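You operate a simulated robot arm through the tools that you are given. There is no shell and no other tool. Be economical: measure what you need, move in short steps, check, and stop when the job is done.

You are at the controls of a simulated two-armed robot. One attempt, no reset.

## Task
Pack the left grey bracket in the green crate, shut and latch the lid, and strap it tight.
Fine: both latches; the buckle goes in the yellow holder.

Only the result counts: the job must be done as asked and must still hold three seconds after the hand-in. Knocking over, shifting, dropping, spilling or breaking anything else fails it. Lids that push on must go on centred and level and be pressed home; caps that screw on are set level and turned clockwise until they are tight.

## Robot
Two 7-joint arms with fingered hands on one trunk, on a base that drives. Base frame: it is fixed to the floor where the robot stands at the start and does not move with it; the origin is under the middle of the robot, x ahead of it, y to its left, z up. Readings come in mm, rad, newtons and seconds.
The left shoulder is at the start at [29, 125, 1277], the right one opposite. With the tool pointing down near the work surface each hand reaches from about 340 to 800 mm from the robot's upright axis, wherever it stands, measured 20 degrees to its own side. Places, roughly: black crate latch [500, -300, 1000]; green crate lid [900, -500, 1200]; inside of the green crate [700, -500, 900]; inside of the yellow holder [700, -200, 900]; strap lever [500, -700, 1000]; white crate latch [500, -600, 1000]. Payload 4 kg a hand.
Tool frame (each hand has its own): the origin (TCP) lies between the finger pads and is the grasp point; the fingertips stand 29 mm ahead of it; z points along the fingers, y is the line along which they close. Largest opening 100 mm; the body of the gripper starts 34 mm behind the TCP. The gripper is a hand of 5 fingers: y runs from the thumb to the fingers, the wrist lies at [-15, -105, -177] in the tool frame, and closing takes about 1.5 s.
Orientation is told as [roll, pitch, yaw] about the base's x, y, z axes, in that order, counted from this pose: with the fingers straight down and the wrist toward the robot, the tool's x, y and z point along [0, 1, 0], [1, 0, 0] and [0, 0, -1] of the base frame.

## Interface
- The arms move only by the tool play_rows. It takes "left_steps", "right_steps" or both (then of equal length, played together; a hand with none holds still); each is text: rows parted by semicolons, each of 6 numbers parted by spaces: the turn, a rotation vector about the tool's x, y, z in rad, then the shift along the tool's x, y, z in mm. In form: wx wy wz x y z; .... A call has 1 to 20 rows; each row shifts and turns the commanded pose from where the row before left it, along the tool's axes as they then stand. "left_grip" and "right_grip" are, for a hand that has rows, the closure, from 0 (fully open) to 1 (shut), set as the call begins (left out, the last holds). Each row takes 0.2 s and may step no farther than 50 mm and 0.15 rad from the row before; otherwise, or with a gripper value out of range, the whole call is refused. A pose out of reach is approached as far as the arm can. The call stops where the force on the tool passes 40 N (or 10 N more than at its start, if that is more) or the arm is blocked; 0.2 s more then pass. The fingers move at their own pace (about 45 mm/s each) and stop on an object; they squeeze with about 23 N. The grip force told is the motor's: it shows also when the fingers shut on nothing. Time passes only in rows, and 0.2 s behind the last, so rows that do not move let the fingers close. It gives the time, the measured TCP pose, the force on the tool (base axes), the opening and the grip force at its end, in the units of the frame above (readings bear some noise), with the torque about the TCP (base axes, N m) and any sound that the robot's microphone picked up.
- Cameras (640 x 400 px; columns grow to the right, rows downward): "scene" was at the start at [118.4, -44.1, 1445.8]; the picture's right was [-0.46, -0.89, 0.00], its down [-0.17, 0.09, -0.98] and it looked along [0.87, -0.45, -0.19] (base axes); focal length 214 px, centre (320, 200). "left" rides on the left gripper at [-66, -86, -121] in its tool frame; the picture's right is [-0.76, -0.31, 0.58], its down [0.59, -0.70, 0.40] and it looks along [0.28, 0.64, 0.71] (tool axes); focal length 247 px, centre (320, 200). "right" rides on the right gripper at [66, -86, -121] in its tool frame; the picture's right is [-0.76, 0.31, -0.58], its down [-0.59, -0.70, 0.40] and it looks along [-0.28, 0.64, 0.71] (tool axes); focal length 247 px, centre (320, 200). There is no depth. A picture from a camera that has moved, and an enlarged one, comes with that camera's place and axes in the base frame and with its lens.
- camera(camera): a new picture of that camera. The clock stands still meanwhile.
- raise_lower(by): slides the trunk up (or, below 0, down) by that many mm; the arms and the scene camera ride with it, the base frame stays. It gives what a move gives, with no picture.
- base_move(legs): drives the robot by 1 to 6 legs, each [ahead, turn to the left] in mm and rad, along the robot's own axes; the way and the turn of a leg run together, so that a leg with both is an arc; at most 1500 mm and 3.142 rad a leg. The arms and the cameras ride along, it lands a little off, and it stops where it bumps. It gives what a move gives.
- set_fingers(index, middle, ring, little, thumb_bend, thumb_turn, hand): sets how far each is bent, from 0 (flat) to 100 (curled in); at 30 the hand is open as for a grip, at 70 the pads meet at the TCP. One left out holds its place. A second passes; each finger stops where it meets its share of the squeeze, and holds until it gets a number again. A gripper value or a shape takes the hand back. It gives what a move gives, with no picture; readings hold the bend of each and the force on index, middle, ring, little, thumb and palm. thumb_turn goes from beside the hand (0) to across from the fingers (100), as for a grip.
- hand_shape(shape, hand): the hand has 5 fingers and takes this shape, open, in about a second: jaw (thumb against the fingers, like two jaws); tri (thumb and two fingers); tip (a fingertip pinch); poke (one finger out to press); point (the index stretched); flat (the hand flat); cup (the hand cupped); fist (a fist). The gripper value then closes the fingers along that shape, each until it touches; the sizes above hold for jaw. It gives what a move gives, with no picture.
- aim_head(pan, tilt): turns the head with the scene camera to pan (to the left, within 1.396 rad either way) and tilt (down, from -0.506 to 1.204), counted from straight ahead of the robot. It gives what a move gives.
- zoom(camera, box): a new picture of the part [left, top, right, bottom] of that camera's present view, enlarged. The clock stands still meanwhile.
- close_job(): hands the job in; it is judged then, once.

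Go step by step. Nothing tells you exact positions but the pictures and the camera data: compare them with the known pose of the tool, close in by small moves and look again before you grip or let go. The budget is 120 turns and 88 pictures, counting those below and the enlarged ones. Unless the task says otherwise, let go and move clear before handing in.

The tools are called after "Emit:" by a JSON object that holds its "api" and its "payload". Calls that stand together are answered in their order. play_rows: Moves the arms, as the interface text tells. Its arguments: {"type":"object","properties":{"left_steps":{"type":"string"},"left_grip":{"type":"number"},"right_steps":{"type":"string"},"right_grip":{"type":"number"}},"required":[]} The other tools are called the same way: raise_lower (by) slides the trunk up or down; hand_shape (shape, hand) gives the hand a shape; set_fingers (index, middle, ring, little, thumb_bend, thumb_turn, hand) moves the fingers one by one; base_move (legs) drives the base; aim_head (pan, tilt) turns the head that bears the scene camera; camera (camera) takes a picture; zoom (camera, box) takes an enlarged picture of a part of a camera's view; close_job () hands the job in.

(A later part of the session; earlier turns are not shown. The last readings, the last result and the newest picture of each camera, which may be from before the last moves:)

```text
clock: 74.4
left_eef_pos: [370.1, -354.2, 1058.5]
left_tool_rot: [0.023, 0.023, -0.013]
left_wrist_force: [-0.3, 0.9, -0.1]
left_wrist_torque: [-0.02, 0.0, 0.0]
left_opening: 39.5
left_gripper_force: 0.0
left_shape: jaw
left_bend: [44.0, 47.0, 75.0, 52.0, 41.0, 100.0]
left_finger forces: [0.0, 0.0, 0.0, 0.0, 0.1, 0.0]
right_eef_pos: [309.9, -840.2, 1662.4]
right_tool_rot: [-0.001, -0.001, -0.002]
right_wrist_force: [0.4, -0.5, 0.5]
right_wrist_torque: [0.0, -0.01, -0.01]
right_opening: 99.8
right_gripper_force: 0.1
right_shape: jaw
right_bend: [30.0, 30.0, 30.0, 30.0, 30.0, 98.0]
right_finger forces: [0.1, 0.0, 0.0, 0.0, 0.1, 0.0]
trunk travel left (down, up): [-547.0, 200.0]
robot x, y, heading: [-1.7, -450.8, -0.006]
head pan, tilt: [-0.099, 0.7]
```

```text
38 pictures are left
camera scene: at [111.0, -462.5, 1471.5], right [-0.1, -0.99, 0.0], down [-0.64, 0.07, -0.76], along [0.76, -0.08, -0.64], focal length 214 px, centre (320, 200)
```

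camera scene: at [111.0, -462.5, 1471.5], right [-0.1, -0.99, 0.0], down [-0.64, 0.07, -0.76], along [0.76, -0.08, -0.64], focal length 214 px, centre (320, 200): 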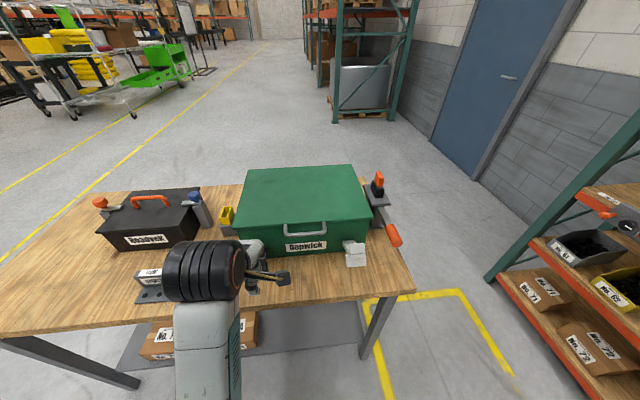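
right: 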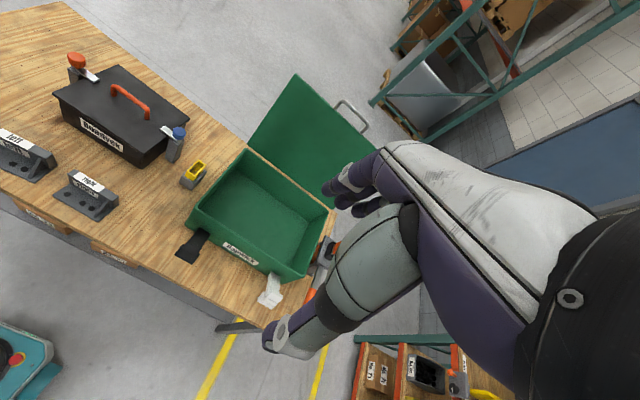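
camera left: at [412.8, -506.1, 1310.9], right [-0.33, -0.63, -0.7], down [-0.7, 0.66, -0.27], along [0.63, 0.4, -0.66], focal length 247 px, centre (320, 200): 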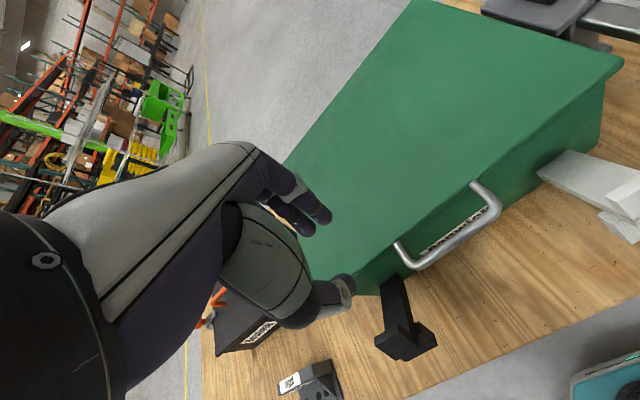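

I zoom in on the white latch from the head and the black latch from the left hand's camera.

Emit:
{"api": "zoom", "payload": {"camera": "scene", "box": [310, 160, 430, 280]}}

Emit:
{"api": "camera", "payload": {"camera": "left"}}

```text
3.33 times, centred on (370, 220) of scene
camera zoom: at [111.0, -462.5, 1471.5], right [-0.1, -0.99, 0.0], down [-0.64, 0.07, -0.76], along [0.76, -0.08, -0.64], focal length 715 px, centre (153, 133)
```

zoom: 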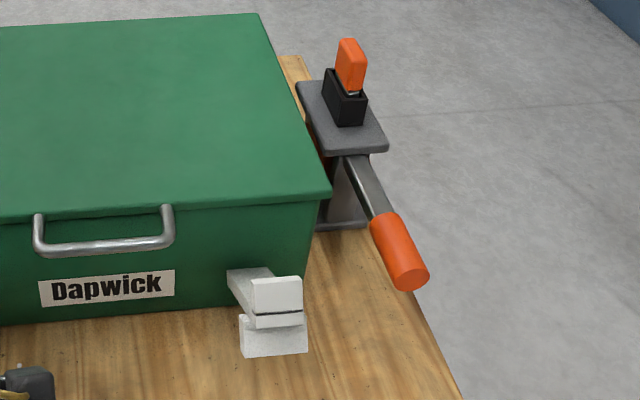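

```text
36 pictures are left
camera left: at [285.4, -420.4, 1180.8], right [-0.33, -0.74, -0.59], down [-0.7, 0.61, -0.37], along [0.63, 0.29, -0.72], focal length 247 px, centre (320, 200)
```

left: 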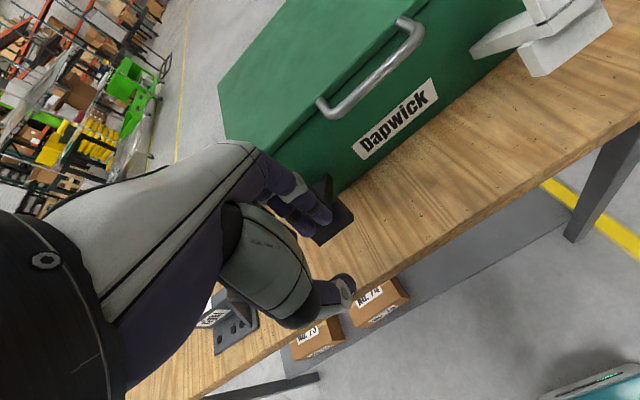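

Both latches are levers hinged at about x 540, z 917, with end blocks at about [452,-598,975] (white) and [452,-330,975] (black). They must swing up to the lid edge. I close the left hand, go in front of the black one and push.

Emit:
{"api": "play_rows", "payload": {"left_steps": "0 0 0 0 0 0;0 0 0 4 0 0;0 0 0 0 0 0;0 0 0 0 -5 0;0 0 0 0 0 25;0 0 0 0 0 25;0 0 0 0 0 23;0 0 0 0 0 0", "left_grip": 1}}

Emit:
{"api": "zoom", "payload": {"camera": "left", "box": [200, 60, 480, 340]}}

```text
clock: 76.2
left_eef_pos: [362.9, -356.0, 989.9]
left_tool_rot: [-0.002, 0.021, -0.015]
left_wrist_force: [-0.2, 0.6, -0.2]
left_wrist_torque: [0.01, 0.03, -0.01]
left_opening: 0.1
left_gripper_force: 22.2
left_shape: jaw
left_bend: [70.0, 70.0, 70.0, 70.0, 70.0, 100.0]
left_finger forces: [0.0, 0.1, 0.0, 0.0, 0.0, 0.0]
right_eef_pos: [309.5, -841.3, 1662.7]
right_tool_rot: [0.0, -0.002, -0.003]
right_wrist_force: [0.9, -0.3, 0.2]
right_wrist_torque: [-0.01, 0.04, -0.02]
right_opening: 99.7
right_gripper_force: 0.1
right_shape: jaw
right_bend: [30.0, 30.0, 30.0, 30.0, 30.0, 98.0]
right_finger forces: [0.0, 0.1, 0.0, 0.0, 0.0, 0.1]
trunk travel left (down, up): [-547.0, 200.0]
robot x, y, heading: [-1.5, -452.4, -0.001]
head pan, tilt: [-0.099, 0.7]
```

```text
1.43 times, centred on (340, 200) of left
camera zoom: at [277.9, -420.0, 1113.2], right [-0.33, -0.75, -0.57], down [-0.7, 0.6, -0.38], along [0.63, 0.27, -0.73], focal length 353 px, centre (291, 200)
```

zoom: 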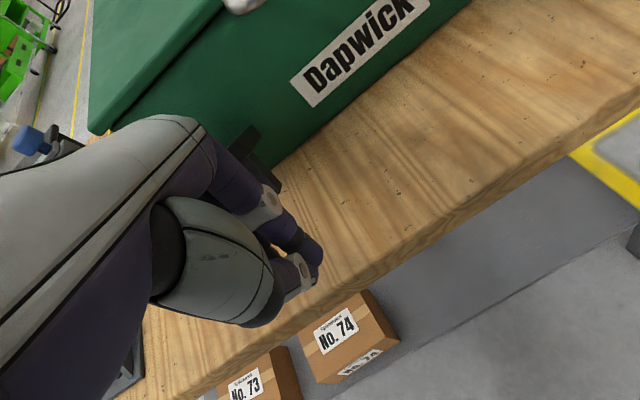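

The closed fingers are in front of the black latch block. I push it toward the crate along its rising arc, watching the force.

Emit:
{"api": "play_rows", "payload": {"left_steps": "0 0 0 0 15 0;0 0 0 0 15 -2;0 0 0 0 15 -3;0 0 0 0 15 -6;0 0 0 0 15 -8;0 0 0 0 12 -8;0 0 0 0 12 -6;0 0 0 0 0 0"}}

Emit:
{"api": "zoom", "payload": {"camera": "left", "box": [200, 60, 480, 340]}}

```text
clock: 78.0
left_eef_pos: [459.8, -357.8, 1025.1]
left_tool_rot: [-0.003, 0.018, -0.014]
left_wrist_force: [-19.5, 2.9, 21.7]
left_wrist_torque: [0.49, 0.14, 0.33]
left_opening: 0.2
left_gripper_force: 23.3
left_shape: jaw
left_bend: [70.0, 70.0, 70.0, 71.0, 70.0, 100.0]
left_finger forces: [0.1, 18.9, 4.7, 6.7, 0.1, 0.0]
right_eef_pos: [304.6, -840.8, 1663.7]
right_tool_rot: [0.0, -0.005, -0.003]
right_wrist_force: [0.1, 0.4, 0.0]
right_wrist_torque: [-0.02, 0.01, 0.04]
right_opening: 99.9
right_gripper_force: 0.1
right_shape: jaw
right_bend: [30.0, 30.0, 30.0, 30.0, 30.0, 98.0]
right_finger forces: [0.1, 0.0, 0.0, 0.0, 0.0, 0.0]
trunk travel left (down, up): [-547.0, 200.0]
robot x, y, heading: [-2.3, -452.8, -0.008]
head pan, tilt: [-0.099, 0.7]
```

```text
1.43 times, centred on (340, 200) of left
camera zoom: at [374.1, -421.7, 1146.7], right [-0.33, -0.75, -0.57], down [-0.7, 0.6, -0.39], along [0.63, 0.27, -0.72], focal length 353 px, centre (291, 200)
```

zoom: 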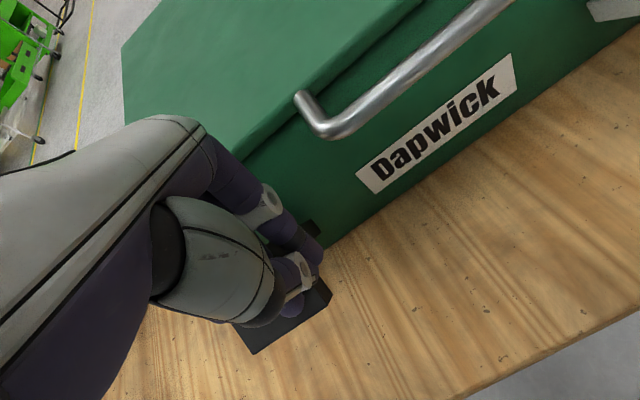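

The fingers rode up on top of the block (it pushes up and back). I back off and approach lower so as to push on its front face.

Emit:
{"api": "play_rows", "payload": {"left_steps": "0 0 0 0 -10 -15;0 0 0 0 -30 0;0 0 0 0 -30 0;0 0 0 0 -25 10;0 0 0 0 0 30;0 0 0 0 0 30;0 0 0 0 0 0"}}

Emit:
{"api": "camera", "payload": {"camera": "left"}}

Emit:
{"api": "zoom", "payload": {"camera": "scene", "box": [200, 160, 400, 300]}}

```text
clock: 79.6
left_eef_pos: [369.3, -357.9, 966.8]
left_tool_rot: [-0.002, 0.024, -0.013]
left_wrist_force: [-0.3, -0.3, -0.6]
left_wrist_torque: [0.01, -0.01, 0.0]
left_opening: 0.3
left_gripper_force: 23.0
left_shape: jaw
left_bend: [70.0, 70.0, 70.0, 70.0, 70.0, 100.0]
left_finger forces: [0.0, 0.1, 0.0, 0.1, 0.0, 0.0]
right_eef_pos: [310.4, -840.3, 1661.8]
right_tool_rot: [-0.002, -0.003, -0.005]
right_wrist_force: [0.0, 0.2, -0.1]
right_wrist_torque: [0.01, 0.02, -0.01]
right_opening: 99.8
right_gripper_force: 0.1
right_shape: jaw
right_bend: [30.0, 30.0, 30.0, 30.0, 30.0, 98.0]
right_finger forces: [0.1, 0.1, 0.0, 0.0, 0.0, 0.1]
trunk travel left (down, up): [-547.0, 200.0]
robot x, y, heading: [-3.2, -454.8, -0.008]
head pan, tilt: [-0.099, 0.7]
```

```text
33 pictures are left
camera left: at [283.8, -421.3, 1090.1], right [-0.33, -0.75, -0.57], down [-0.7, 0.6, -0.38], along [0.63, 0.27, -0.73], focal length 247 px, centre (320, 200)
```

left: 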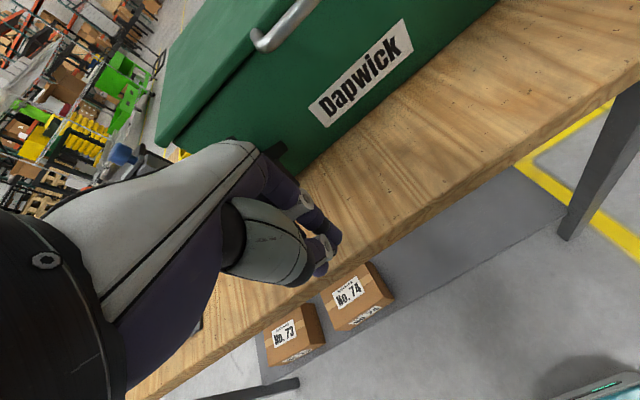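

```text
2.86 times, centred on (300, 230) of scene
camera zoom: at [111.3, -462.6, 1471.6], right [-0.1, -0.99, 0.0], down [-0.64, 0.07, -0.76], along [0.76, -0.08, -0.64], focal length 613 px, centre (377, 114)
```

zoom: 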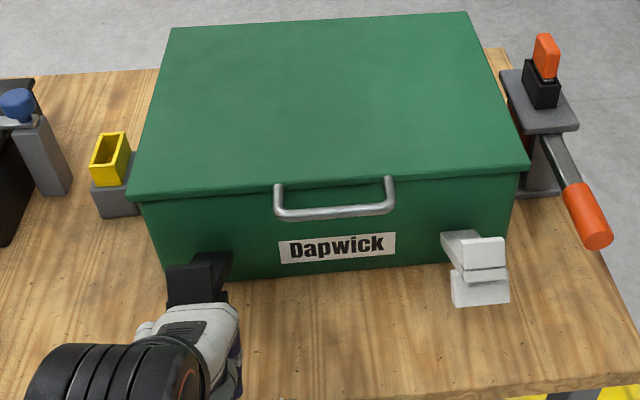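

The black latch is unchanged. I push again, now lower at z≈966 and straight ahead.

Emit:
{"api": "play_rows", "payload": {"left_steps": "0 0 0 0 15 0;0 0 0 0 15 0;0 0 0 0 12 0;0 0 0 0 12 0;0 0 0 0 10 0;0 0 0 0 10 0;0 0 0 0 10 0;0 0 0 0 0 0"}}

Emit:
{"api": "zoom", "payload": {"camera": "scene", "box": [200, 160, 400, 300]}}

```text
clock: 80.6
left_eef_pos: [410.8, -357.2, 968.9]
left_tool_rot: [-0.002, 0.024, -0.013]
left_wrist_force: [-37.2, 4.1, 20.4]
left_wrist_torque: [0.18, -1.11, 0.59]
left_opening: 0.0
left_gripper_force: 23.6
left_shape: jaw
left_bend: [70.0, 70.0, 70.0, 70.0, 70.0, 100.0]
left_finger forces: [0.0, 38.7, 2.8, 0.0, 0.0, 0.1]
right_eef_pos: [302.5, -839.5, 1664.3]
right_tool_rot: [0.0, -0.006, -0.003]
right_wrist_force: [1.1, -0.4, 0.4]
right_wrist_torque: [0.01, -0.01, -0.01]
right_opening: 99.9
right_gripper_force: 0.0
right_shape: jaw
right_bend: [30.0, 30.0, 30.0, 30.0, 30.0, 98.0]
right_finger forces: [0.0, 0.1, 0.0, 0.0, 0.0, 0.0]
trunk travel left (down, up): [-547.0, 200.0]
robot x, y, heading: [-6.7, -452.4, 0.0]
head pan, tilt: [-0.099, 0.7]
stopped in row 5 (left hand): the force on the tool passed its limit at 45 N (the readings are from after the stop); the commanded pose is now the measured one
```

```text
2.86 times, centred on (300, 230) of scene
camera zoom: at [104.2, -462.3, 1472.3], right [-0.1, -0.99, 0.0], down [-0.64, 0.07, -0.77], along [0.76, -0.08, -0.64], focal length 613 px, centre (377, 114)
```

zoom: 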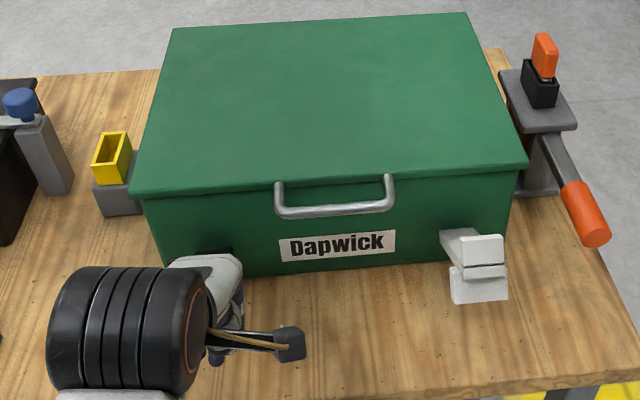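

The reaction points along the lever, so it must be lifted, not pushed. I back away, turn the left hand 90° (wrist to the left), take the fingertip-pinch shape, and will grip the block by its sides.

Emit:
{"api": "play_rows", "payload": {"left_steps": "0 0 0 0 -25 0;0 0 0 0 -25 -20;0 0 0 0 0 -45;0 0 0 0 0 -45;0 0 0 0 0 -30;0 0 0.145 5 0 0;0 0 0.145 5 0 0;0 0 0.145 5 0 0;0 0 0.145 0 0 0;0 0 0.145 0 0 0;0 0 0.145 0 0 0;0 0 0.145 0 0 0;0 0 0.145 0 0 0;0 0 0.145 0 0 0;0 0 0.145 0 0 0;0 0 0.12 0 0 0;0 0 0 0 0 0", "left_grip": 0}}

Emit:
{"api": "hand_shape", "payload": {"shape": "tip", "hand": "left"}}

Emit:
{"api": "camera", "payload": {"camera": "left"}}

```text
clock: 82.2
left_eef_pos: [368.5, -291.7, 1091.7]
left_tool_rot: [0.187, 0.076, -0.166]
left_wrist_force: [-0.5, -0.6, 0.5]
left_wrist_torque: [-0.01, 0.01, 0.03]
left_opening: 99.8
left_gripper_force: 0.0
left_shape: jaw
left_bend: [30.0, 30.0, 30.0, 30.0, 30.0, 98.0]
left_finger forces: [0.1, 0.1, 0.0, 0.0, 0.0, 0.0]
left hand out of reach, approached as far as the arm can: row 7
right_eef_pos: [310.1, -840.1, 1662.9]
right_tool_rot: [-0.002, -0.003, -0.004]
right_wrist_force: [0.1, -0.6, -0.6]
right_wrist_torque: [0.02, -0.04, -0.01]
right_opening: 99.8
right_gripper_force: 0.2
right_shape: jaw
right_bend: [30.0, 30.0, 30.0, 30.0, 30.0, 98.0]
right_finger forces: [0.0, 0.0, 0.0, 0.0, 0.1, 0.1]
trunk travel left (down, up): [-547.0, 200.0]
robot x, y, heading: [-3.4, -451.2, -0.004]
head pan, tilt: [-0.099, 0.7]
stopped in row 7 (left hand): the arm was blocked; the commanded pose is now the measured one
```

```text
clock: 83.0
left_eef_pos: [367.6, -290.6, 1092.6]
left_tool_rot: [0.188, 0.074, -0.166]
left_wrist_force: [-0.8, -0.3, -0.1]
left_wrist_torque: [-0.01, 0.0, 0.0]
left_opening: 100.3
left_gripper_force: 0.0
left_shape: tip
left_bend: [30.0, 98.0, 99.0, 99.0, 30.0, 98.0]
left_finger forces: [0.0, 0.1, 0.1, 0.1, 0.0, 0.0]
right_eef_pos: [309.0, -840.8, 1664.3]
right_tool_rot: [0.0, -0.001, -0.001]
right_wrist_force: [-0.7, -0.4, -0.1]
right_wrist_torque: [-0.01, 0.0, 0.03]
right_opening: 99.9
right_gripper_force: 0.1
right_shape: jaw
right_bend: [30.0, 30.0, 30.0, 30.0, 30.0, 98.0]
right_finger forces: [0.1, 0.0, 0.0, 0.0, 0.0, 0.0]
trunk travel left (down, up): [-547.0, 200.0]
robot x, y, heading: [1.9, -452.3, -0.005]
head pan, tilt: [-0.099, 0.7]
```

```text
30 pictures are left
camera left: at [276.5, -363.2, 1203.8], right [-0.46, -0.57, -0.68], down [-0.6, 0.76, -0.23], along [0.65, 0.31, -0.69], focal length 247 px, centre (320, 200)
```

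left: 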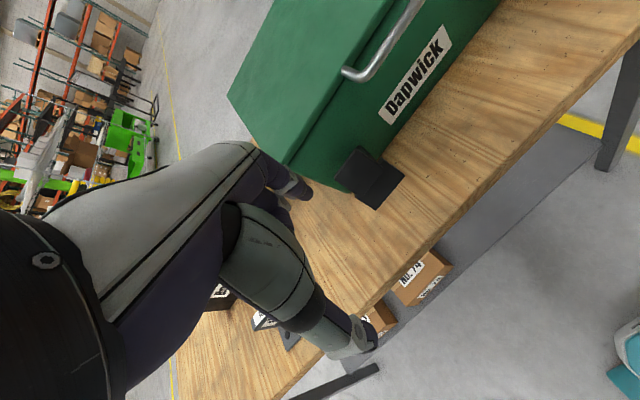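

The arm was too folded to turn, but the tip shape works (100 mm opening). I drive back 130 mm for room, extend the hand forward and straighten it.

Emit:
{"api": "base_move", "payload": {"legs": [[-130, 0]]}}

Emit:
{"api": "play_rows", "payload": {"left_steps": "0 0 0 0 35 -10;0 0 0 0 35 -10;0 0 0 0 35 0;-0.04 -0.095 0 0 20 0;-0.04 -0.095 0 0 20 0;0 0 0 0 20 0;0 0 0 0 0 0"}}

```text
clock: 84.3
left_eef_pos: [238.2, -290.6, 1091.5]
left_tool_rot: [0.188, 0.075, -0.166]
left_wrist_force: [-0.2, 0.2, 0.0]
left_wrist_torque: [-0.02, -0.02, 0.02]
left_opening: 99.8
left_gripper_force: 0.1
left_shape: tip
left_bend: [30.0, 98.0, 99.0, 99.0, 30.0, 98.0]
left_finger forces: [0.1, 0.1, 0.0, 0.1, 0.0, 0.1]
right_eef_pos: [178.7, -840.4, 1663.0]
right_tool_rot: [-0.001, -0.005, -0.003]
right_wrist_force: [-0.8, 0.2, -0.4]
right_wrist_torque: [0.01, -0.03, 0.0]
right_opening: 100.2
right_gripper_force: 0.0
right_shape: jaw
right_bend: [30.0, 30.0, 30.0, 30.0, 30.0, 98.0]
right_finger forces: [0.0, 0.0, 0.1, 0.0, 0.1, 0.0]
trunk travel left (down, up): [-547.0, 200.0]
robot x, y, heading: [-133.1, -451.6, -0.0]
head pan, tilt: [-0.099, 0.7]
```

```text
clock: 85.9
left_eef_pos: [403.2, -321.4, 1101.9]
left_tool_rot: [-0.002, -0.004, -0.173]
left_wrist_force: [-1.4, -0.9, 0.2]
left_wrist_torque: [-0.01, 0.01, 0.0]
left_opening: 100.0
left_gripper_force: 0.1
left_shape: tip
left_bend: [30.0, 98.0, 99.0, 99.0, 30.0, 98.0]
left_finger forces: [0.0, 0.0, 0.0, 0.1, 0.0, 0.0]
right_eef_pos: [180.4, -840.6, 1662.9]
right_tool_rot: [-0.002, -0.001, -0.001]
right_wrist_force: [-0.9, 0.0, 0.0]
right_wrist_torque: [0.02, 0.02, 0.0]
right_opening: 99.8
right_gripper_force: 0.1
right_shape: jaw
right_bend: [30.0, 30.0, 30.0, 30.0, 30.0, 98.0]
right_finger forces: [0.1, 0.0, 0.0, 0.1, 0.0, 0.0]
trunk travel left (down, up): [-547.0, 200.0]
robot x, y, heading: [-132.6, -450.9, -0.001]
head pan, tilt: [-0.099, 0.7]
```

Good, the hand is level again. Now I yaw it the remaining 1.4 rad.

Emit:
{"api": "play_rows", "payload": {"left_steps": "0 0 0.14 0 0 0;0 0 0.14 0 0 0;0 0 0.14 0 0 0;0 0 0.14 0 0 0;0 0 0.14 0 0 0;0 0 0.14 0 0 0;0 0 0.14 0 0 0;0 0 0.14 0 0 0;0 0 0.14 0 0 0;0 0 0.138 0 0 0;0 0 0 0 0 0"}}

Emit:
{"api": "camera", "payload": {"camera": "left"}}

```text
clock: 88.3
left_eef_pos: [403.3, -320.8, 1101.5]
left_tool_rot: [0.003, -0.005, -1.572]
left_wrist_force: [0.0, -1.2, 0.3]
left_wrist_torque: [0.0, -0.01, -0.03]
left_opening: 99.9
left_gripper_force: 0.1
left_shape: tip
left_bend: [30.0, 98.0, 99.0, 99.0, 30.0, 98.0]
left_finger forces: [0.0, 0.0, 0.0, 0.0, 0.1, 0.1]
right_eef_pos: [181.5, -839.6, 1662.7]
right_tool_rot: [-0.001, -0.002, -0.002]
right_wrist_force: [-0.4, -0.2, -0.5]
right_wrist_torque: [-0.02, 0.01, 0.01]
right_opening: 99.6
right_gripper_force: 0.1
right_shape: jaw
right_bend: [30.0, 30.0, 30.0, 30.0, 30.0, 98.0]
right_finger forces: [0.0, 0.1, 0.2, 0.1, 0.0, 0.0]
trunk travel left (down, up): [-547.0, 200.0]
robot x, y, heading: [-132.9, -449.7, 0.001]
head pan, tilt: [-0.099, 0.7]
```

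```text
29 pictures are left
camera left: at [336.0, -234.6, 1221.2], right [-0.75, 0.31, -0.58], down [0.59, 0.7, -0.4], along [0.29, -0.64, -0.71], focal length 247 px, centre (320, 200)
```

left: 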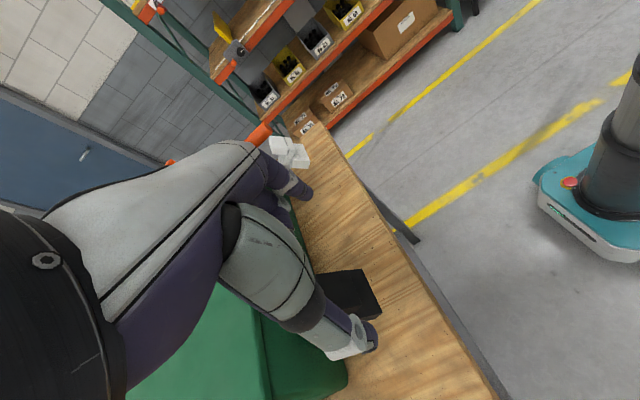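

The yaw is done. From this view the black block centres at about [445,-314,978]. I move over it and descend to pinch it by the sides.

Emit:
{"api": "play_rows", "payload": {"left_steps": "0 0 0 21 -3 0;0 0 0 21 -4 0;0 0 0 0 0 30;0 0 0 0 0 30;0 0 0 0 0 30;0 0 0 0 0 20;0 0 0 0 0 0"}}

Emit:
{"api": "camera", "payload": {"camera": "left"}}

Emit:
{"api": "zoom", "payload": {"camera": "scene", "box": [200, 130, 400, 270]}}

```text
clock: 89.8
left_eef_pos: [449.7, -316.8, 1006.3]
left_tool_rot: [0.026, -0.019, -1.573]
left_wrist_force: [1.6, 0.1, 10.4]
left_wrist_torque: [-0.31, -0.08, 0.07]
left_opening: 99.9
left_gripper_force: 0.1
left_shape: tip
left_bend: [30.0, 98.0, 99.0, 99.0, 30.0, 98.0]
left_finger forces: [0.1, 10.7, 0.1, 0.1, 0.0, 0.0]
right_eef_pos: [181.1, -841.4, 1662.8]
right_tool_rot: [-0.002, -0.001, -0.002]
right_wrist_force: [0.1, -0.1, -0.6]
right_wrist_torque: [0.02, 0.06, -0.01]
right_opening: 99.9
right_gripper_force: 0.0
right_shape: jaw
right_bend: [30.0, 30.0, 30.0, 30.0, 30.0, 98.0]
right_finger forces: [0.1, 0.0, 0.0, 0.0, 0.0, 0.1]
trunk travel left (down, up): [-547.0, 200.0]
robot x, y, heading: [-135.5, -453.1, -0.003]
head pan, tilt: [-0.099, 0.7]
stopped in row 7 (left hand): the force on the tool passed its limit at 47 N (the readings are from after the stop); the commanded pose is now the measured one
```

```text
28 pictures are left
camera left: at [380.4, -228.4, 1123.6], right [-0.74, 0.3, -0.6], down [0.6, 0.69, -0.4], along [0.3, -0.66, -0.69], focal length 247 px, centre (320, 200)
```

left: 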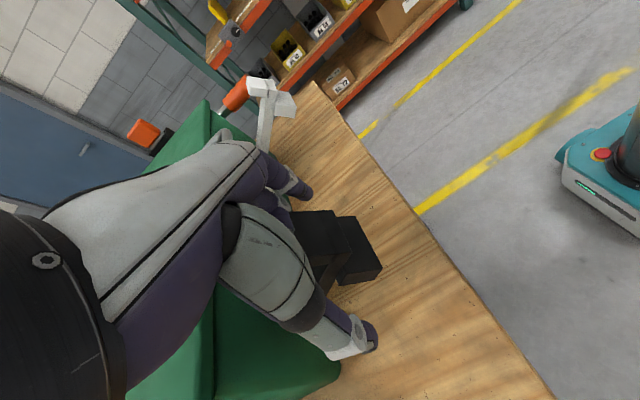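

```text
2.86 times, centred on (300, 200) of scene
camera zoom: at [-18.8, -462.1, 1471.7], right [-0.1, -0.99, 0.0], down [-0.64, 0.07, -0.77], along [0.76, -0.08, -0.64], focal length 613 px, centre (377, 200)
```

zoom: 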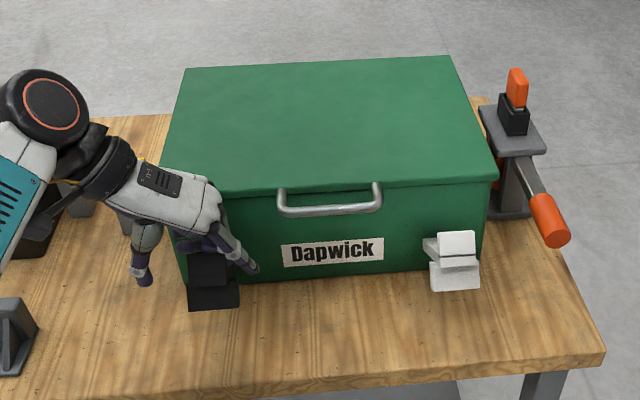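

The fingertips straddle the block (a curled finger touches its top). I raise 4 mm and pinch.

Emit:
{"api": "play_rows", "payload": {"left_steps": "0 0 0 0 0 -4;0 0 0 0 0 0;0 0 0 0 0 0;0 0 0 0 0 0;0 0 0 0 0 0;0 0 0 0 0 0;0 0 0 0 0 0;0 0 0 0 0 0;0 0 0 0 0 0", "left_grip": 1}}

Emit:
{"api": "zoom", "payload": {"camera": "left", "box": [220, 100, 460, 380]}}

```text
clock: 91.8
left_eef_pos: [447.2, -315.9, 1008.1]
left_tool_rot: [0.021, -0.017, -1.572]
left_wrist_force: [-2.7, -0.9, 3.7]
left_wrist_torque: [0.12, 0.07, -0.1]
left_opening: 32.2
left_gripper_force: 23.4
left_shape: tip
left_bend: [45.0, 99.0, 100.0, 100.0, 62.0, 100.0]
left_finger forces: [23.6, 0.8, 0.0, 0.0, 23.8, 0.1]
right_eef_pos: [180.4, -840.9, 1662.7]
right_tool_rot: [0.0, -0.001, -0.002]
right_wrist_force: [0.2, -0.3, 0.0]
right_wrist_torque: [0.02, -0.02, 0.01]
right_opening: 99.7
right_gripper_force: 0.1
right_shape: jaw
right_bend: [30.0, 30.0, 30.0, 30.0, 30.0, 98.0]
right_finger forces: [0.1, 0.1, 0.0, 0.1, 0.0, 0.1]
trunk travel left (down, up): [-547.0, 200.0]
robot x, y, heading: [-132.1, -451.5, 0.0]
head pan, tilt: [-0.099, 0.7]
```

```text
1.43 times, centred on (340, 240) of left
camera zoom: at [379.4, -228.1, 1125.9], right [-0.74, 0.3, -0.6], down [0.6, 0.7, -0.4], along [0.3, -0.65, -0.7], focal length 353 px, centre (291, 143)
```

zoom: 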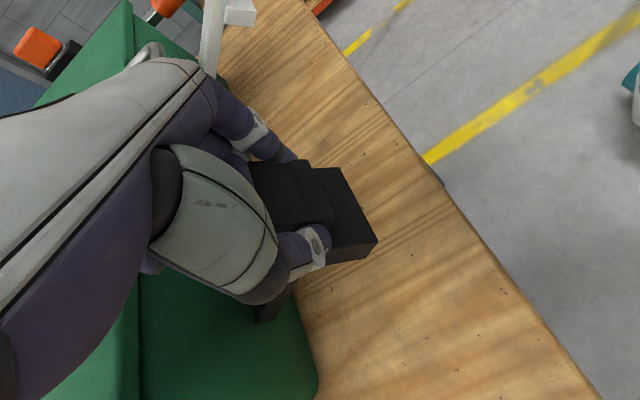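

The block is pinched (23 N). I lift it along the arc around the hinge.

Emit:
{"api": "play_rows", "payload": {"left_steps": "0 0 0 8 0 -9;0 0 0 9 0 -8;0 0 0 10 0 -7;0 0 0 11 0 -7;0 0 0 0 0 0"}}

Emit:
{"api": "zoom", "payload": {"camera": "left", "box": [220, 100, 460, 380]}}

```text
clock: 93.0
left_eef_pos: [486.8, -316.3, 1039.6]
left_tool_rot: [0.023, -0.018, -1.571]
left_wrist_force: [-5.5, -1.3, 8.0]
left_wrist_torque: [-0.04, 0.3, -0.14]
left_opening: 31.9
left_gripper_force: 22.8
left_shape: tip
left_bend: [45.0, 100.0, 100.0, 100.0, 72.0, 100.0]
left_finger forces: [26.0, 0.0, 0.0, 0.0, 24.1, 0.0]
right_eef_pos: [179.3, -840.8, 1661.9]
right_tool_rot: [-0.001, -0.005, -0.002]
right_wrist_force: [-0.1, 0.5, -0.5]
right_wrist_torque: [0.02, 0.01, 0.0]
right_opening: 100.0
right_gripper_force: 0.1
right_shape: jaw
right_bend: [30.0, 30.0, 30.0, 30.0, 30.0, 98.0]
right_finger forces: [0.0, 0.0, 0.0, 0.0, 0.2, 0.0]
trunk travel left (down, up): [-547.0, 200.0]
robot x, y, heading: [-135.3, -450.6, -0.002]
head pan, tilt: [-0.099, 0.7]
```

```text
1.43 times, centred on (340, 240) of left
camera zoom: at [417.4, -226.9, 1157.3], right [-0.74, 0.3, -0.6], down [0.6, 0.69, -0.4], along [0.3, -0.65, -0.69], focal length 353 px, centre (291, 143)
```

zoom: 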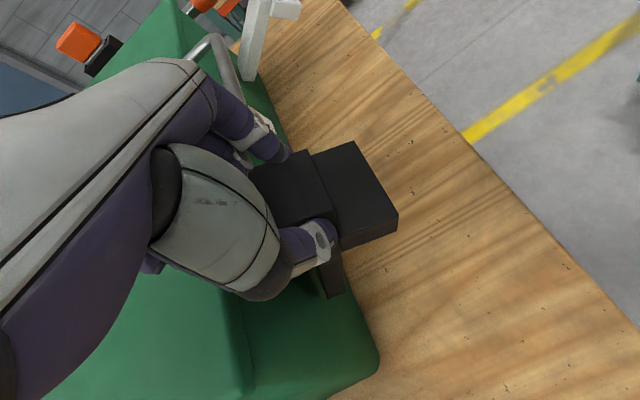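

The latch follows. I continue the arc toward upright, a touch higher.

Emit:
{"api": "play_rows", "payload": {"left_steps": "0 0 0 9 0 -7;0 0 0 10 0 -6;0 0 0 11 0 -4;0 0 0 0 0 0"}}

Emit:
{"api": "play_rows", "payload": {"left_steps": "0 0 0 9 0 -2;0 0 0 8 0 -1;0 0 0 0 0 0"}}

Emit:
{"api": "camera", "payload": {"camera": "left"}}

```text
clock: 94.0
left_eef_pos: [519.3, -315.2, 1054.4]
left_tool_rot: [0.015, -0.017, -1.572]
left_wrist_force: [2.4, -1.5, -15.5]
left_wrist_torque: [0.26, 0.07, 0.03]
left_opening: 31.8
left_gripper_force: 22.7
left_shape: tip
left_bend: [45.0, 100.0, 100.0, 100.0, 72.0, 100.0]
left_finger forces: [23.4, 0.1, 0.1, 0.1, 22.0, 0.1]
right_eef_pos: [184.4, -840.9, 1661.6]
right_tool_rot: [0.001, 0.0, -0.002]
right_wrist_force: [-0.4, 0.1, -0.3]
right_wrist_torque: [0.01, 0.01, 0.03]
right_opening: 100.0
right_gripper_force: 0.1
right_shape: jaw
right_bend: [30.0, 30.0, 30.0, 30.0, 30.0, 98.0]
right_finger forces: [0.0, 0.0, 0.0, 0.0, 0.1, 0.0]
trunk travel left (down, up): [-547.0, 200.0]
robot x, y, heading: [-131.4, -453.1, -0.001]
head pan, tilt: [-0.099, 0.7]
```

```text
clock: 94.8
left_eef_pos: [532.4, -314.1, 1056.5]
left_tool_rot: [0.014, -0.015, -1.572]
left_wrist_force: [1.8, -3.6, -24.2]
left_wrist_torque: [0.32, 0.03, 0.03]
left_opening: 31.2
left_gripper_force: 23.5
left_shape: tip
left_bend: [45.0, 100.0, 100.0, 100.0, 71.0, 100.0]
left_finger forces: [23.5, 0.1, 0.1, 0.0, 20.0, 0.0]
left hand out of reach, approached as far as the arm can: row 2
right_eef_pos: [184.9, -840.2, 1662.1]
right_tool_rot: [0.0, 0.0, -0.001]
right_wrist_force: [-0.1, -0.2, -0.2]
right_wrist_torque: [0.0, -0.02, -0.01]
right_opening: 99.7
right_gripper_force: 0.1
right_shape: jaw
right_bend: [30.0, 30.0, 30.0, 30.0, 30.0, 98.0]
right_finger forces: [0.0, 0.0, 0.0, 0.1, 0.0, 0.0]
trunk travel left (down, up): [-547.0, 200.0]
robot x, y, heading: [-131.2, -448.5, 0.004]
head pan, tilt: [-0.099, 0.7]
```

```text
24 pictures are left
camera left: at [463.2, -226.7, 1175.4], right [-0.75, 0.3, -0.59], down [0.6, 0.7, -0.4], along [0.29, -0.65, -0.7], focal length 247 px, centre (320, 200)
```

left: 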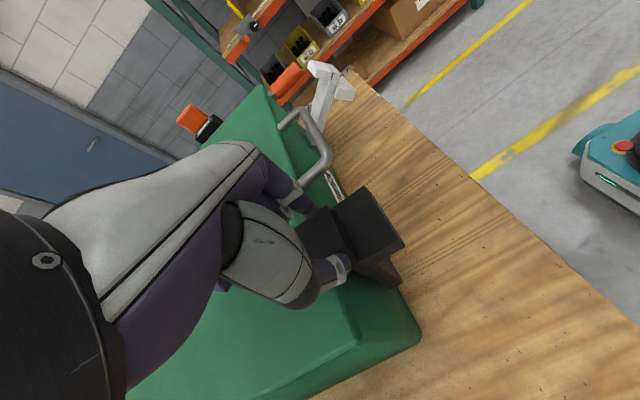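

The latch is almost upright, but the arm is at full stretch and pulling upward. I ease it down a few mm and drive forward 15 mm to press it home, listening for a click.

Emit:
{"api": "play_rows", "payload": {"left_steps": "0 0 0 -3 0 4;0 0 0 0 0 3;0 0 0 0 0 0"}}

Emit:
{"api": "base_move", "payload": {"legs": [[15, 0]]}}

```text
clock: 95.5
left_eef_pos: [527.5, -314.7, 1054.8]
left_tool_rot: [0.023, -0.019, -1.573]
left_wrist_force: [0.6, 0.3, -2.1]
left_wrist_torque: [0.19, 0.08, 0.07]
left_opening: 31.4
left_gripper_force: 23.2
left_shape: tip
left_bend: [45.0, 100.0, 100.0, 100.0, 71.0, 100.0]
left_finger forces: [23.0, 0.0, 0.1, 0.0, 23.8, 0.0]
right_eef_pos: [182.0, -839.9, 1663.1]
right_tool_rot: [0.0, -0.002, -0.001]
right_wrist_force: [-0.4, 1.0, 1.1]
right_wrist_torque: [0.0, 0.02, -0.02]
right_opening: 99.7
right_gripper_force: 0.0
right_shape: jaw
right_bend: [30.0, 30.0, 30.0, 30.0, 30.0, 98.0]
right_finger forces: [0.0, 0.1, 0.1, 0.0, 0.0, 0.0]
trunk travel left (down, up): [-547.0, 200.0]
robot x, y, heading: [-132.2, -451.4, -0.002]
head pan, tilt: [-0.099, 0.7]
```

```text
clock: 96.3
left_eef_pos: [541.0, -314.4, 1055.1]
left_tool_rot: [0.021, -0.019, -1.572]
left_wrist_force: [-11.1, 0.9, 7.9]
left_wrist_torque: [0.14, 0.31, -0.21]
left_opening: 32.3
left_gripper_force: 22.7
left_shape: tip
left_bend: [45.0, 100.0, 100.0, 100.0, 61.0, 99.0]
left_finger forces: [24.8, 0.0, 0.1, 0.0, 26.4, 0.0]
right_eef_pos: [195.1, -840.1, 1662.6]
right_tool_rot: [-0.001, -0.003, -0.002]
right_wrist_force: [1.1, -0.2, -0.1]
right_wrist_torque: [0.0, 0.03, -0.01]
right_opening: 99.6
right_gripper_force: 0.1
right_shape: jaw
right_bend: [30.0, 30.0, 30.0, 30.0, 30.0, 98.0]
right_finger forces: [0.0, 0.0, 0.1, 0.0, 0.0, 0.1]
trunk travel left (down, up): [-547.0, 200.0]
robot x, y, heading: [-112.0, -451.9, -0.0]
head pan, tilt: [-0.099, 0.7]
```

There is resistance now (11 N back). I push another 12 mm.

Emit:
{"api": "base_move", "payload": {"legs": [[12, 0]]}}

Emit:
{"api": "zoom", "payload": {"camera": "scene", "box": [220, 130, 380, 250]}}

```text
clock: 97.1
left_eef_pos: [549.0, -316.2, 1055.0]
left_tool_rot: [0.013, -0.017, -1.578]
left_wrist_force: [-29.0, -1.6, 3.9]
left_wrist_torque: [0.14, 0.6, -0.51]
left_opening: 32.5
left_gripper_force: 23.2
left_shape: tip
left_bend: [45.0, 100.0, 100.0, 100.0, 61.0, 95.0]
left_finger forces: [25.5, 0.1, 0.1, 0.1, 29.0, 0.1]
right_eef_pos: [203.6, -841.2, 1664.3]
right_tool_rot: [0.0, -0.005, -0.002]
right_wrist_force: [-0.4, -0.1, 0.4]
right_wrist_torque: [-0.02, 0.01, 0.03]
right_opening: 99.8
right_gripper_force: 0.0
right_shape: jaw
right_bend: [30.0, 30.0, 30.0, 30.0, 30.0, 98.0]
right_finger forces: [0.1, 0.0, 0.0, 0.0, 0.0, 0.1]
trunk travel left (down, up): [-547.0, 200.0]
robot x, y, heading: [-103.6, -449.8, -0.003]
head pan, tilt: [-0.099, 0.7]
```

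```text
3.33 times, centred on (300, 190) of scene
camera zoom: at [4.3, -462.3, 1471.9], right [-0.1, -0.99, 0.0], down [-0.64, 0.07, -0.77], along [0.76, -0.08, -0.64], focal length 715 px, centre (387, 233)
```

zoom: 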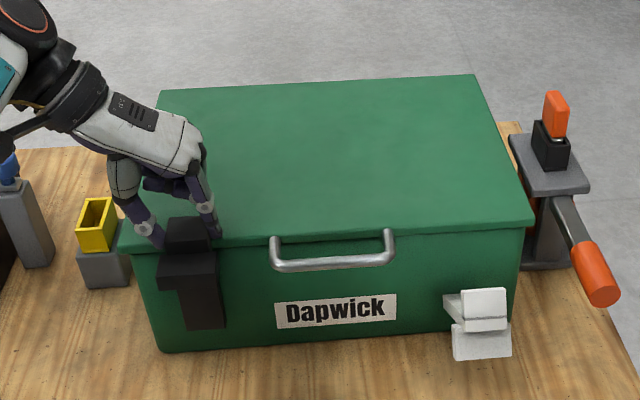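

The black latch is upright with its hook over the lid. I release it, lift clear, and check that it stays.

Emit:
{"api": "play_rows", "payload": {"left_steps": "0 0 0 0 0 0;0 0 0 0 0 0;0 0 0 0 0 0;0 0 0 0 0 0;0 0 0 0 0 -15;0 0 0 0 0 -30;0 0 0 -10 0 -40;0 0 0 -20 -20 -40;0 0 0 -20 -30 -20;0 0 0 0 0 0", "left_grip": 0}}

Emit:
{"api": "zoom", "payload": {"camera": "scene", "box": [220, 130, 380, 250]}}

```text
clock: 99.3
left_eef_pos: [502.8, -263.7, 1196.7]
left_tool_rot: [0.01, -0.018, -1.576]
left_wrist_force: [1.1, -0.6, 0.3]
left_wrist_torque: [0.0, 0.04, 0.01]
left_opening: 99.7
left_gripper_force: 0.1
left_shape: tip
left_bend: [30.0, 98.0, 99.0, 99.0, 30.0, 98.0]
left_finger forces: [0.0, 0.0, 0.0, 0.1, 0.0, 0.0]
right_eef_pos: [209.4, -840.5, 1661.9]
right_tool_rot: [0.001, -0.001, -0.003]
right_wrist_force: [0.1, -0.9, -0.2]
right_wrist_torque: [0.05, 0.0, -0.01]
right_opening: 100.0
right_gripper_force: 0.1
right_shape: jaw
right_bend: [30.0, 30.0, 30.0, 30.0, 30.0, 98.0]
right_finger forces: [0.0, 0.1, 0.0, 0.1, 0.1, 0.1]
trunk travel left (down, up): [-547.0, 200.0]
robot x, y, heading: [-107.3, -450.1, -0.005]
head pan, tilt: [-0.099, 0.7]
```

```text
3.33 times, centred on (300, 190) of scene
camera zoom: at [8.5, -463.0, 1471.5], right [-0.1, -0.99, 0.0], down [-0.64, 0.07, -0.76], along [0.76, -0.08, -0.64], focal length 715 px, centre (387, 233)
```

zoom: 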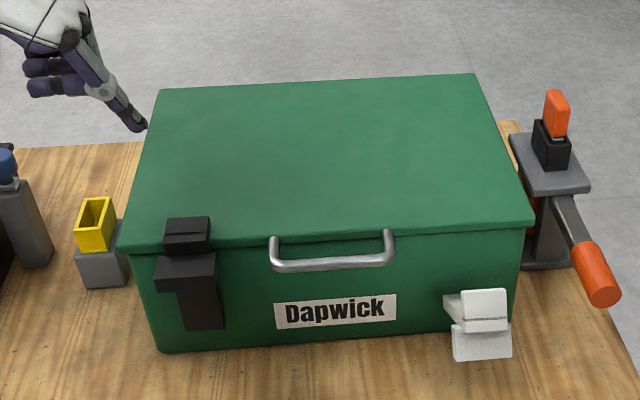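

The black latch holds. Now the white one, mirrored, with the right hand: tip shape, drive a little forward, bring the hand down in front of the crate, and yaw it +90°.

Emit:
{"api": "base_move", "payload": {"legs": [[35, 0]]}}

Emit:
{"api": "hand_shape", "payload": {"shape": "tip", "hand": "right"}}

Emit:
{"api": "play_rows", "payload": {"right_steps": "0 0 0 18.5 12 42.5;0 0 0 18.5 12 42.5;0 0 0 18.5 12 42.5;0 0 0 18.5 12 42.5;0 0 0 18.5 12 42.5;0 0 0 18.5 12 42.5;0 0 0 18.5 12 42.5;0 0 0 18.5 12 42.5;0 0 0 18.5 12 42.5;0 0 0 18.5 12 42.5;0 0 0 18.5 12 42.5;0 0 0 18.5 12 42.5;0 0 0 18.5 12 42.5;0 0 0 0 0 0"}}

Emit:
{"api": "play_rows", "payload": {"right_steps": "0 0 -0.143 0 0 0;0 0 -0.143 0 0 0;0 0 -0.143 0 0 0;0 0 -0.143 0 0 0;0 0 -0.143 0 0 0;0 0 -0.143 0 0 0;0 0 -0.143 0 0 0;0 0 -0.143 0 0 0;0 0 -0.143 0 0 0;0 0 -0.143 0 0 0;0 0 -0.141 0 0 0;0 0 0 0 0 0"}}

Emit:
{"api": "camera", "payload": {"camera": "right"}}

```text
clock: 100.1
left_eef_pos: [536.4, -263.0, 1197.1]
left_tool_rot: [0.011, -0.017, -1.577]
left_wrist_force: [-0.9, -0.2, 0.3]
left_wrist_torque: [-0.06, -0.05, -0.01]
left_opening: 99.6
left_gripper_force: 0.0
left_shape: tip
left_bend: [30.0, 98.0, 99.0, 99.0, 30.0, 98.0]
left_finger forces: [0.0, 0.1, 0.0, 0.1, 0.0, 0.0]
right_eef_pos: [240.2, -841.1, 1664.4]
right_tool_rot: [0.0, -0.003, -0.003]
right_wrist_force: [0.1, -0.9, 0.2]
right_wrist_torque: [0.01, 0.02, 0.01]
right_opening: 99.6
right_gripper_force: 0.0
right_shape: jaw
right_bend: [30.0, 30.0, 30.0, 30.0, 30.0, 98.0]
right_finger forces: [0.0, 0.0, 0.1, 0.0, 0.1, 0.0]
trunk travel left (down, up): [-547.0, 200.0]
robot x, y, heading: [-73.5, -451.0, -0.001]
head pan, tilt: [-0.099, 0.7]
```

```text
clock: 101.0
left_eef_pos: [536.9, -263.4, 1196.9]
left_tool_rot: [0.013, -0.02, -1.577]
left_wrist_force: [0.3, 0.5, -0.4]
left_wrist_torque: [0.03, 0.01, 0.01]
left_opening: 99.9
left_gripper_force: 0.0
left_shape: tip
left_bend: [30.0, 98.0, 99.0, 99.0, 30.0, 98.0]
left_finger forces: [0.0, 0.1, 0.0, 0.1, 0.0, 0.1]
right_eef_pos: [240.4, -840.1, 1662.7]
right_tool_rot: [0.0, -0.003, -0.004]
right_wrist_force: [-1.1, -0.1, -0.6]
right_wrist_torque: [0.0, 0.0, 0.02]
right_opening: 99.9
right_gripper_force: 0.0
right_shape: tip
right_bend: [30.0, 98.0, 99.0, 99.0, 30.0, 98.0]
right_finger forces: [0.0, 0.0, 0.1, 0.0, 0.0, 0.0]
trunk travel left (down, up): [-547.0, 200.0]
robot x, y, heading: [-73.8, -451.0, -0.007]
head pan, tilt: [-0.099, 0.7]
```

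```text
clock: 104.0
left_eef_pos: [535.8, -262.9, 1196.8]
left_tool_rot: [0.012, -0.017, -1.577]
left_wrist_force: [-0.9, 0.0, 0.5]
left_wrist_torque: [0.02, 0.0, 0.03]
left_opening: 99.6
left_gripper_force: 0.1
left_shape: tip
left_bend: [30.0, 98.0, 99.0, 99.0, 30.0, 98.0]
left_finger forces: [0.0, 0.1, 0.0, 0.0, 0.1, 0.0]
right_eef_pos: [400.1, -602.5, 1112.0]
right_tool_rot: [0.0, -0.003, 0.0]
right_wrist_force: [-0.4, 0.6, 1.0]
right_wrist_torque: [0.01, -0.02, 0.0]
right_opening: 99.8
right_gripper_force: 0.1
right_shape: tip
right_bend: [30.0, 98.0, 99.0, 99.0, 30.0, 98.0]
right_finger forces: [0.1, 0.0, 0.1, 0.0, 0.1, 0.0]
trunk travel left (down, up): [-547.0, 200.0]
robot x, y, heading: [-73.7, -453.3, -0.002]
head pan, tilt: [-0.099, 0.7]
```

```text
clock: 106.6
left_eef_pos: [536.0, -262.2, 1196.7]
left_tool_rot: [0.01, -0.017, -1.578]
left_wrist_force: [-0.1, -0.2, -0.1]
left_wrist_torque: [-0.01, -0.04, 0.0]
left_opening: 99.8
left_gripper_force: 0.1
left_shape: tip
left_bend: [30.0, 98.0, 99.0, 99.0, 30.0, 98.0]
left_finger forces: [0.0, 0.0, 0.0, 0.0, 0.0, 0.0]
right_eef_pos: [401.6, -603.6, 1108.5]
right_tool_rot: [-0.01, 0.019, 1.479]
right_wrist_force: [-0.8, -0.1, -0.5]
right_wrist_torque: [-0.03, -0.01, 0.01]
right_opening: 100.1
right_gripper_force: 0.1
right_shape: tip
right_bend: [30.0, 98.0, 99.0, 99.0, 30.0, 98.0]
right_finger forces: [0.0, 0.0, 0.1, 0.1, 0.0, 0.1]
right hand out of reach, approached as far as the arm can: row 7
trunk travel left (down, up): [-547.0, 200.0]
robot x, y, heading: [-71.4, -450.1, -0.004]
head pan, tilt: [-0.099, 0.7]
```

```text
21 pictures are left
camera right: at [326.9, -680.4, 1230.2], right [0.78, 0.25, 0.58], down [0.53, -0.76, -0.38], along [0.35, 0.6, -0.72], focal length 247 px, centre (320, 200)
```

right: 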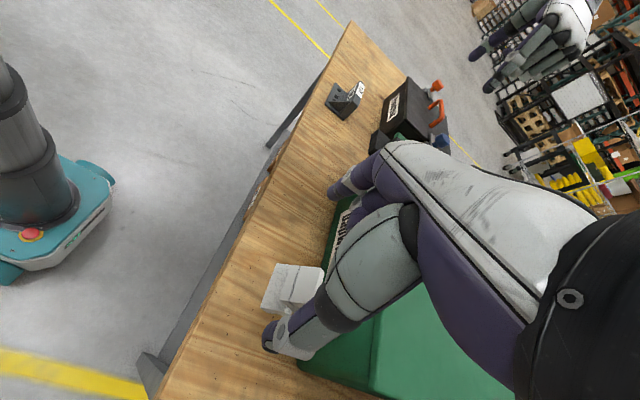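

The white block shows at about [446,-596]. I move over it and descend to pinch it.

Emit:
{"api": "play_rows", "payload": {"right_steps": "0 0 0 -23 6 0;0 0 0 -23 6 0;0 0 -0.09 0 0 30;0 0 0 0 0 30;0 0 0 0 0 25;0 0 0 0 0 8;0 0 0 0 0 0"}}

Emit:
{"api": "zoom", "payload": {"camera": "right", "box": [180, 100, 420, 380]}}

```text
clock: 108.2
left_eef_pos: [537.3, -261.6, 1197.7]
left_tool_rot: [0.013, -0.017, -1.577]
left_wrist_force: [0.1, -0.1, -0.3]
left_wrist_torque: [0.02, 0.0, 0.01]
left_opening: 99.5
left_gripper_force: 0.1
left_shape: tip
left_bend: [30.0, 98.0, 99.0, 99.0, 30.0, 98.0]
left_finger forces: [0.1, 0.0, 0.1, 0.1, 0.0, 0.1]
right_eef_pos: [417.3, -604.5, 1053.2]
right_tool_rot: [-0.011, 0.02, 1.566]
right_wrist_force: [-0.2, -0.6, 0.7]
right_wrist_torque: [-0.01, 0.0, -0.01]
right_opening: 99.8
right_gripper_force: 0.1
right_shape: tip
right_bend: [30.0, 98.0, 99.0, 99.0, 30.0, 98.0]
right_finger forces: [0.0, 0.0, 0.0, 0.1, 0.1, 0.1]
right hand out of reach, approached as far as the arm can: row 4, 5, 6
trunk travel left (down, up): [-547.0, 200.0]
robot x, y, heading: [-72.5, -455.2, -0.004]
head pan, tilt: [-0.099, 0.7]
```

```text
1.43 times, centred on (300, 240) of right
camera zoom: at [350.4, -687.0, 1175.6], right [0.75, 0.32, 0.58], down [0.59, -0.71, -0.38], along [0.29, 0.63, -0.72], focal length 353 px, centre (349, 143)
```

zoom: 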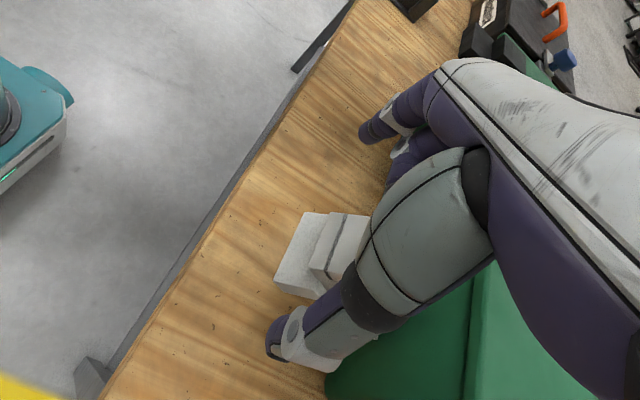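

The arm is too folded again. I drive back 60 mm, extend the arm, then descend.

Emit:
{"api": "base_move", "payload": {"legs": [[-60, 0]]}}

Emit:
{"api": "play_rows", "payload": {"right_steps": "0 0 0 -23 2 -5;0 0 0 -23 2 -5;0 0 0 -23 2 0;0 0 0 -23 2 0;0 0 0 0 0 20;0 0 0 0 0 20;0 0 0 0 0 10;0 0 0 0 0 0"}}

Emit:
{"api": "zoom", "payload": {"camera": "right", "box": [180, 100, 420, 380]}}

```text
clock: 109.2
left_eef_pos: [474.3, -263.2, 1198.2]
left_tool_rot: [0.013, -0.017, -1.579]
left_wrist_force: [-0.6, 0.1, -0.5]
left_wrist_torque: [0.01, -0.02, -0.02]
left_opening: 99.8
left_gripper_force: 0.1
left_shape: tip
left_bend: [30.0, 98.0, 99.0, 99.0, 30.0, 98.0]
left_finger forces: [0.1, 0.0, 0.0, 0.0, 0.1, 0.0]
right_eef_pos: [355.1, -604.5, 1055.0]
right_tool_rot: [-0.013, 0.023, 1.567]
right_wrist_force: [-0.8, -0.6, -0.6]
right_wrist_torque: [-0.02, -0.04, 0.02]
right_opening: 99.8
right_gripper_force: 0.0
right_shape: tip
right_bend: [30.0, 98.0, 99.0, 99.0, 30.0, 98.0]
right_finger forces: [0.0, 0.0, 0.0, 0.1, 0.1, 0.0]
trunk travel left (down, up): [-547.0, 200.0]
robot x, y, heading: [-131.6, -453.3, -0.009]
head pan, tilt: [-0.099, 0.7]
```

```text
clock: 111.0
left_eef_pos: [476.3, -261.9, 1195.7]
left_tool_rot: [0.012, -0.018, -1.58]
left_wrist_force: [-0.4, 0.1, -0.2]
left_wrist_torque: [-0.03, -0.03, -0.03]
left_opening: 99.8
left_gripper_force: 0.0
left_shape: tip
left_bend: [30.0, 98.0, 99.0, 99.0, 30.0, 98.0]
left_finger forces: [0.0, 0.0, 0.0, 0.0, 0.1, 0.0]
right_eef_pos: [385.4, -612.0, 1074.8]
right_tool_rot: [-0.011, 0.024, 1.564]
right_wrist_force: [0.1, 0.3, 0.2]
right_wrist_torque: [0.01, 0.0, -0.02]
right_opening: 100.0
right_gripper_force: 0.0
right_shape: tip
right_bend: [30.0, 98.0, 99.0, 99.0, 30.0, 98.0]
right_finger forces: [0.0, 0.0, 0.0, 0.0, 0.0, 0.0]
right hand out of reach, approached as far as the arm can: row 1, 2, 3, 4, 5, 6, 7
trunk travel left (down, up): [-547.0, 200.0]
robot x, y, heading: [-132.2, -453.4, -0.003]
head pan, tilt: [-0.099, 0.7]
```

```text
1.43 times, centred on (300, 240) of right
camera zoom: at [316.6, -694.8, 1197.3], right [0.75, 0.32, 0.58], down [0.59, -0.71, -0.38], along [0.29, 0.62, -0.72], focal length 353 px, centre (349, 143)
```

zoom: 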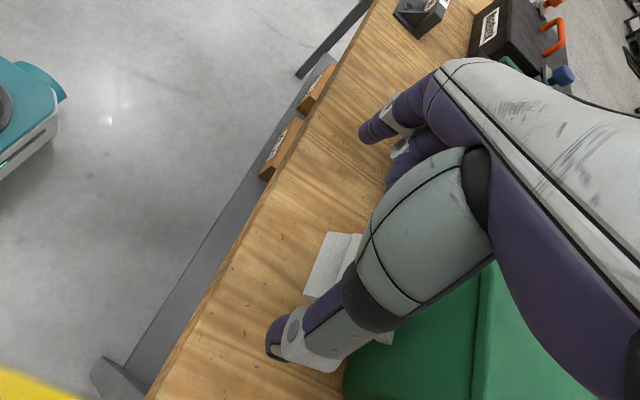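

The right wrist is caught at a joint limit. I unwind the yaw, extend the arm further out, and redo the yaw there.

Emit:
{"api": "play_rows", "payload": {"right_steps": "0 0 0.143 0 0 -10;0 0 0.143 0 0 -10;0 0 0.143 0 0 -10;0 0 0.143 0 0 -5;0 0 0.143 0 0 0;0 0 0.143 0 0 0;0 0 0.143 0 0 0;0 0 0.143 0 0 0;0 0 0.143 0 0 0;0 0 0.143 0 0 0;0 0 0.134 0 0 0;0 0 0 0 0 0"}}

Emit:
{"api": "play_rows", "payload": {"right_steps": "0 0 0 0 20 0;0 0 0 3 20 0;0 0 0 3 20 0;0 0 0 3 10 0;0 0 0 0 0 0"}}

```text
clock: 113.6
left_eef_pos: [475.2, -263.5, 1197.2]
left_tool_rot: [0.012, -0.017, -1.578]
left_wrist_force: [-0.2, 0.0, -0.1]
left_wrist_torque: [0.02, 0.02, -0.03]
left_opening: 99.9
left_gripper_force: 0.0
left_shape: tip
left_bend: [30.0, 98.0, 99.0, 99.0, 30.0, 98.0]
left_finger forces: [0.0, 0.1, 0.0, 0.0, 0.1, 0.0]
right_eef_pos: [382.5, -609.7, 1110.8]
right_tool_rot: [-0.021, -0.011, 0.003]
right_wrist_force: [-0.4, -0.9, 0.1]
right_wrist_torque: [0.0, 0.0, 0.01]
right_opening: 99.9
right_gripper_force: 0.2
right_shape: tip
right_bend: [30.0, 98.0, 99.0, 99.0, 30.0, 98.0]
right_finger forces: [0.0, 0.0, 0.0, 0.1, 0.0, 0.0]
trunk travel left (down, up): [-547.0, 200.0]
robot x, y, heading: [-135.3, -451.2, 0.005]
head pan, tilt: [-0.099, 0.7]
```

```text
clock: 114.8
left_eef_pos: [475.3, -262.2, 1196.2]
left_tool_rot: [0.011, -0.017, -1.576]
left_wrist_force: [0.1, -0.5, 0.1]
left_wrist_torque: [0.03, 0.01, -0.03]
left_opening: 100.1
left_gripper_force: 0.0
left_shape: tip
left_bend: [30.0, 98.0, 99.0, 99.0, 30.0, 98.0]
left_finger forces: [0.1, 0.0, 0.1, 0.0, 0.0, 0.0]
right_eef_pos: [453.5, -602.3, 1110.2]
right_tool_rot: [-0.02, -0.011, 0.004]
right_wrist_force: [0.8, -0.6, 0.7]
right_wrist_torque: [-0.02, 0.01, 0.0]
right_opening: 99.7
right_gripper_force: 0.1
right_shape: tip
right_bend: [30.0, 98.0, 99.0, 99.0, 30.0, 98.0]
right_finger forces: [0.0, 0.0, 0.0, 0.0, 0.1, 0.0]
trunk travel left (down, up): [-547.0, 200.0]
robot x, y, heading: [-131.4, -450.8, -0.005]
head pan, tilt: [-0.099, 0.7]
```

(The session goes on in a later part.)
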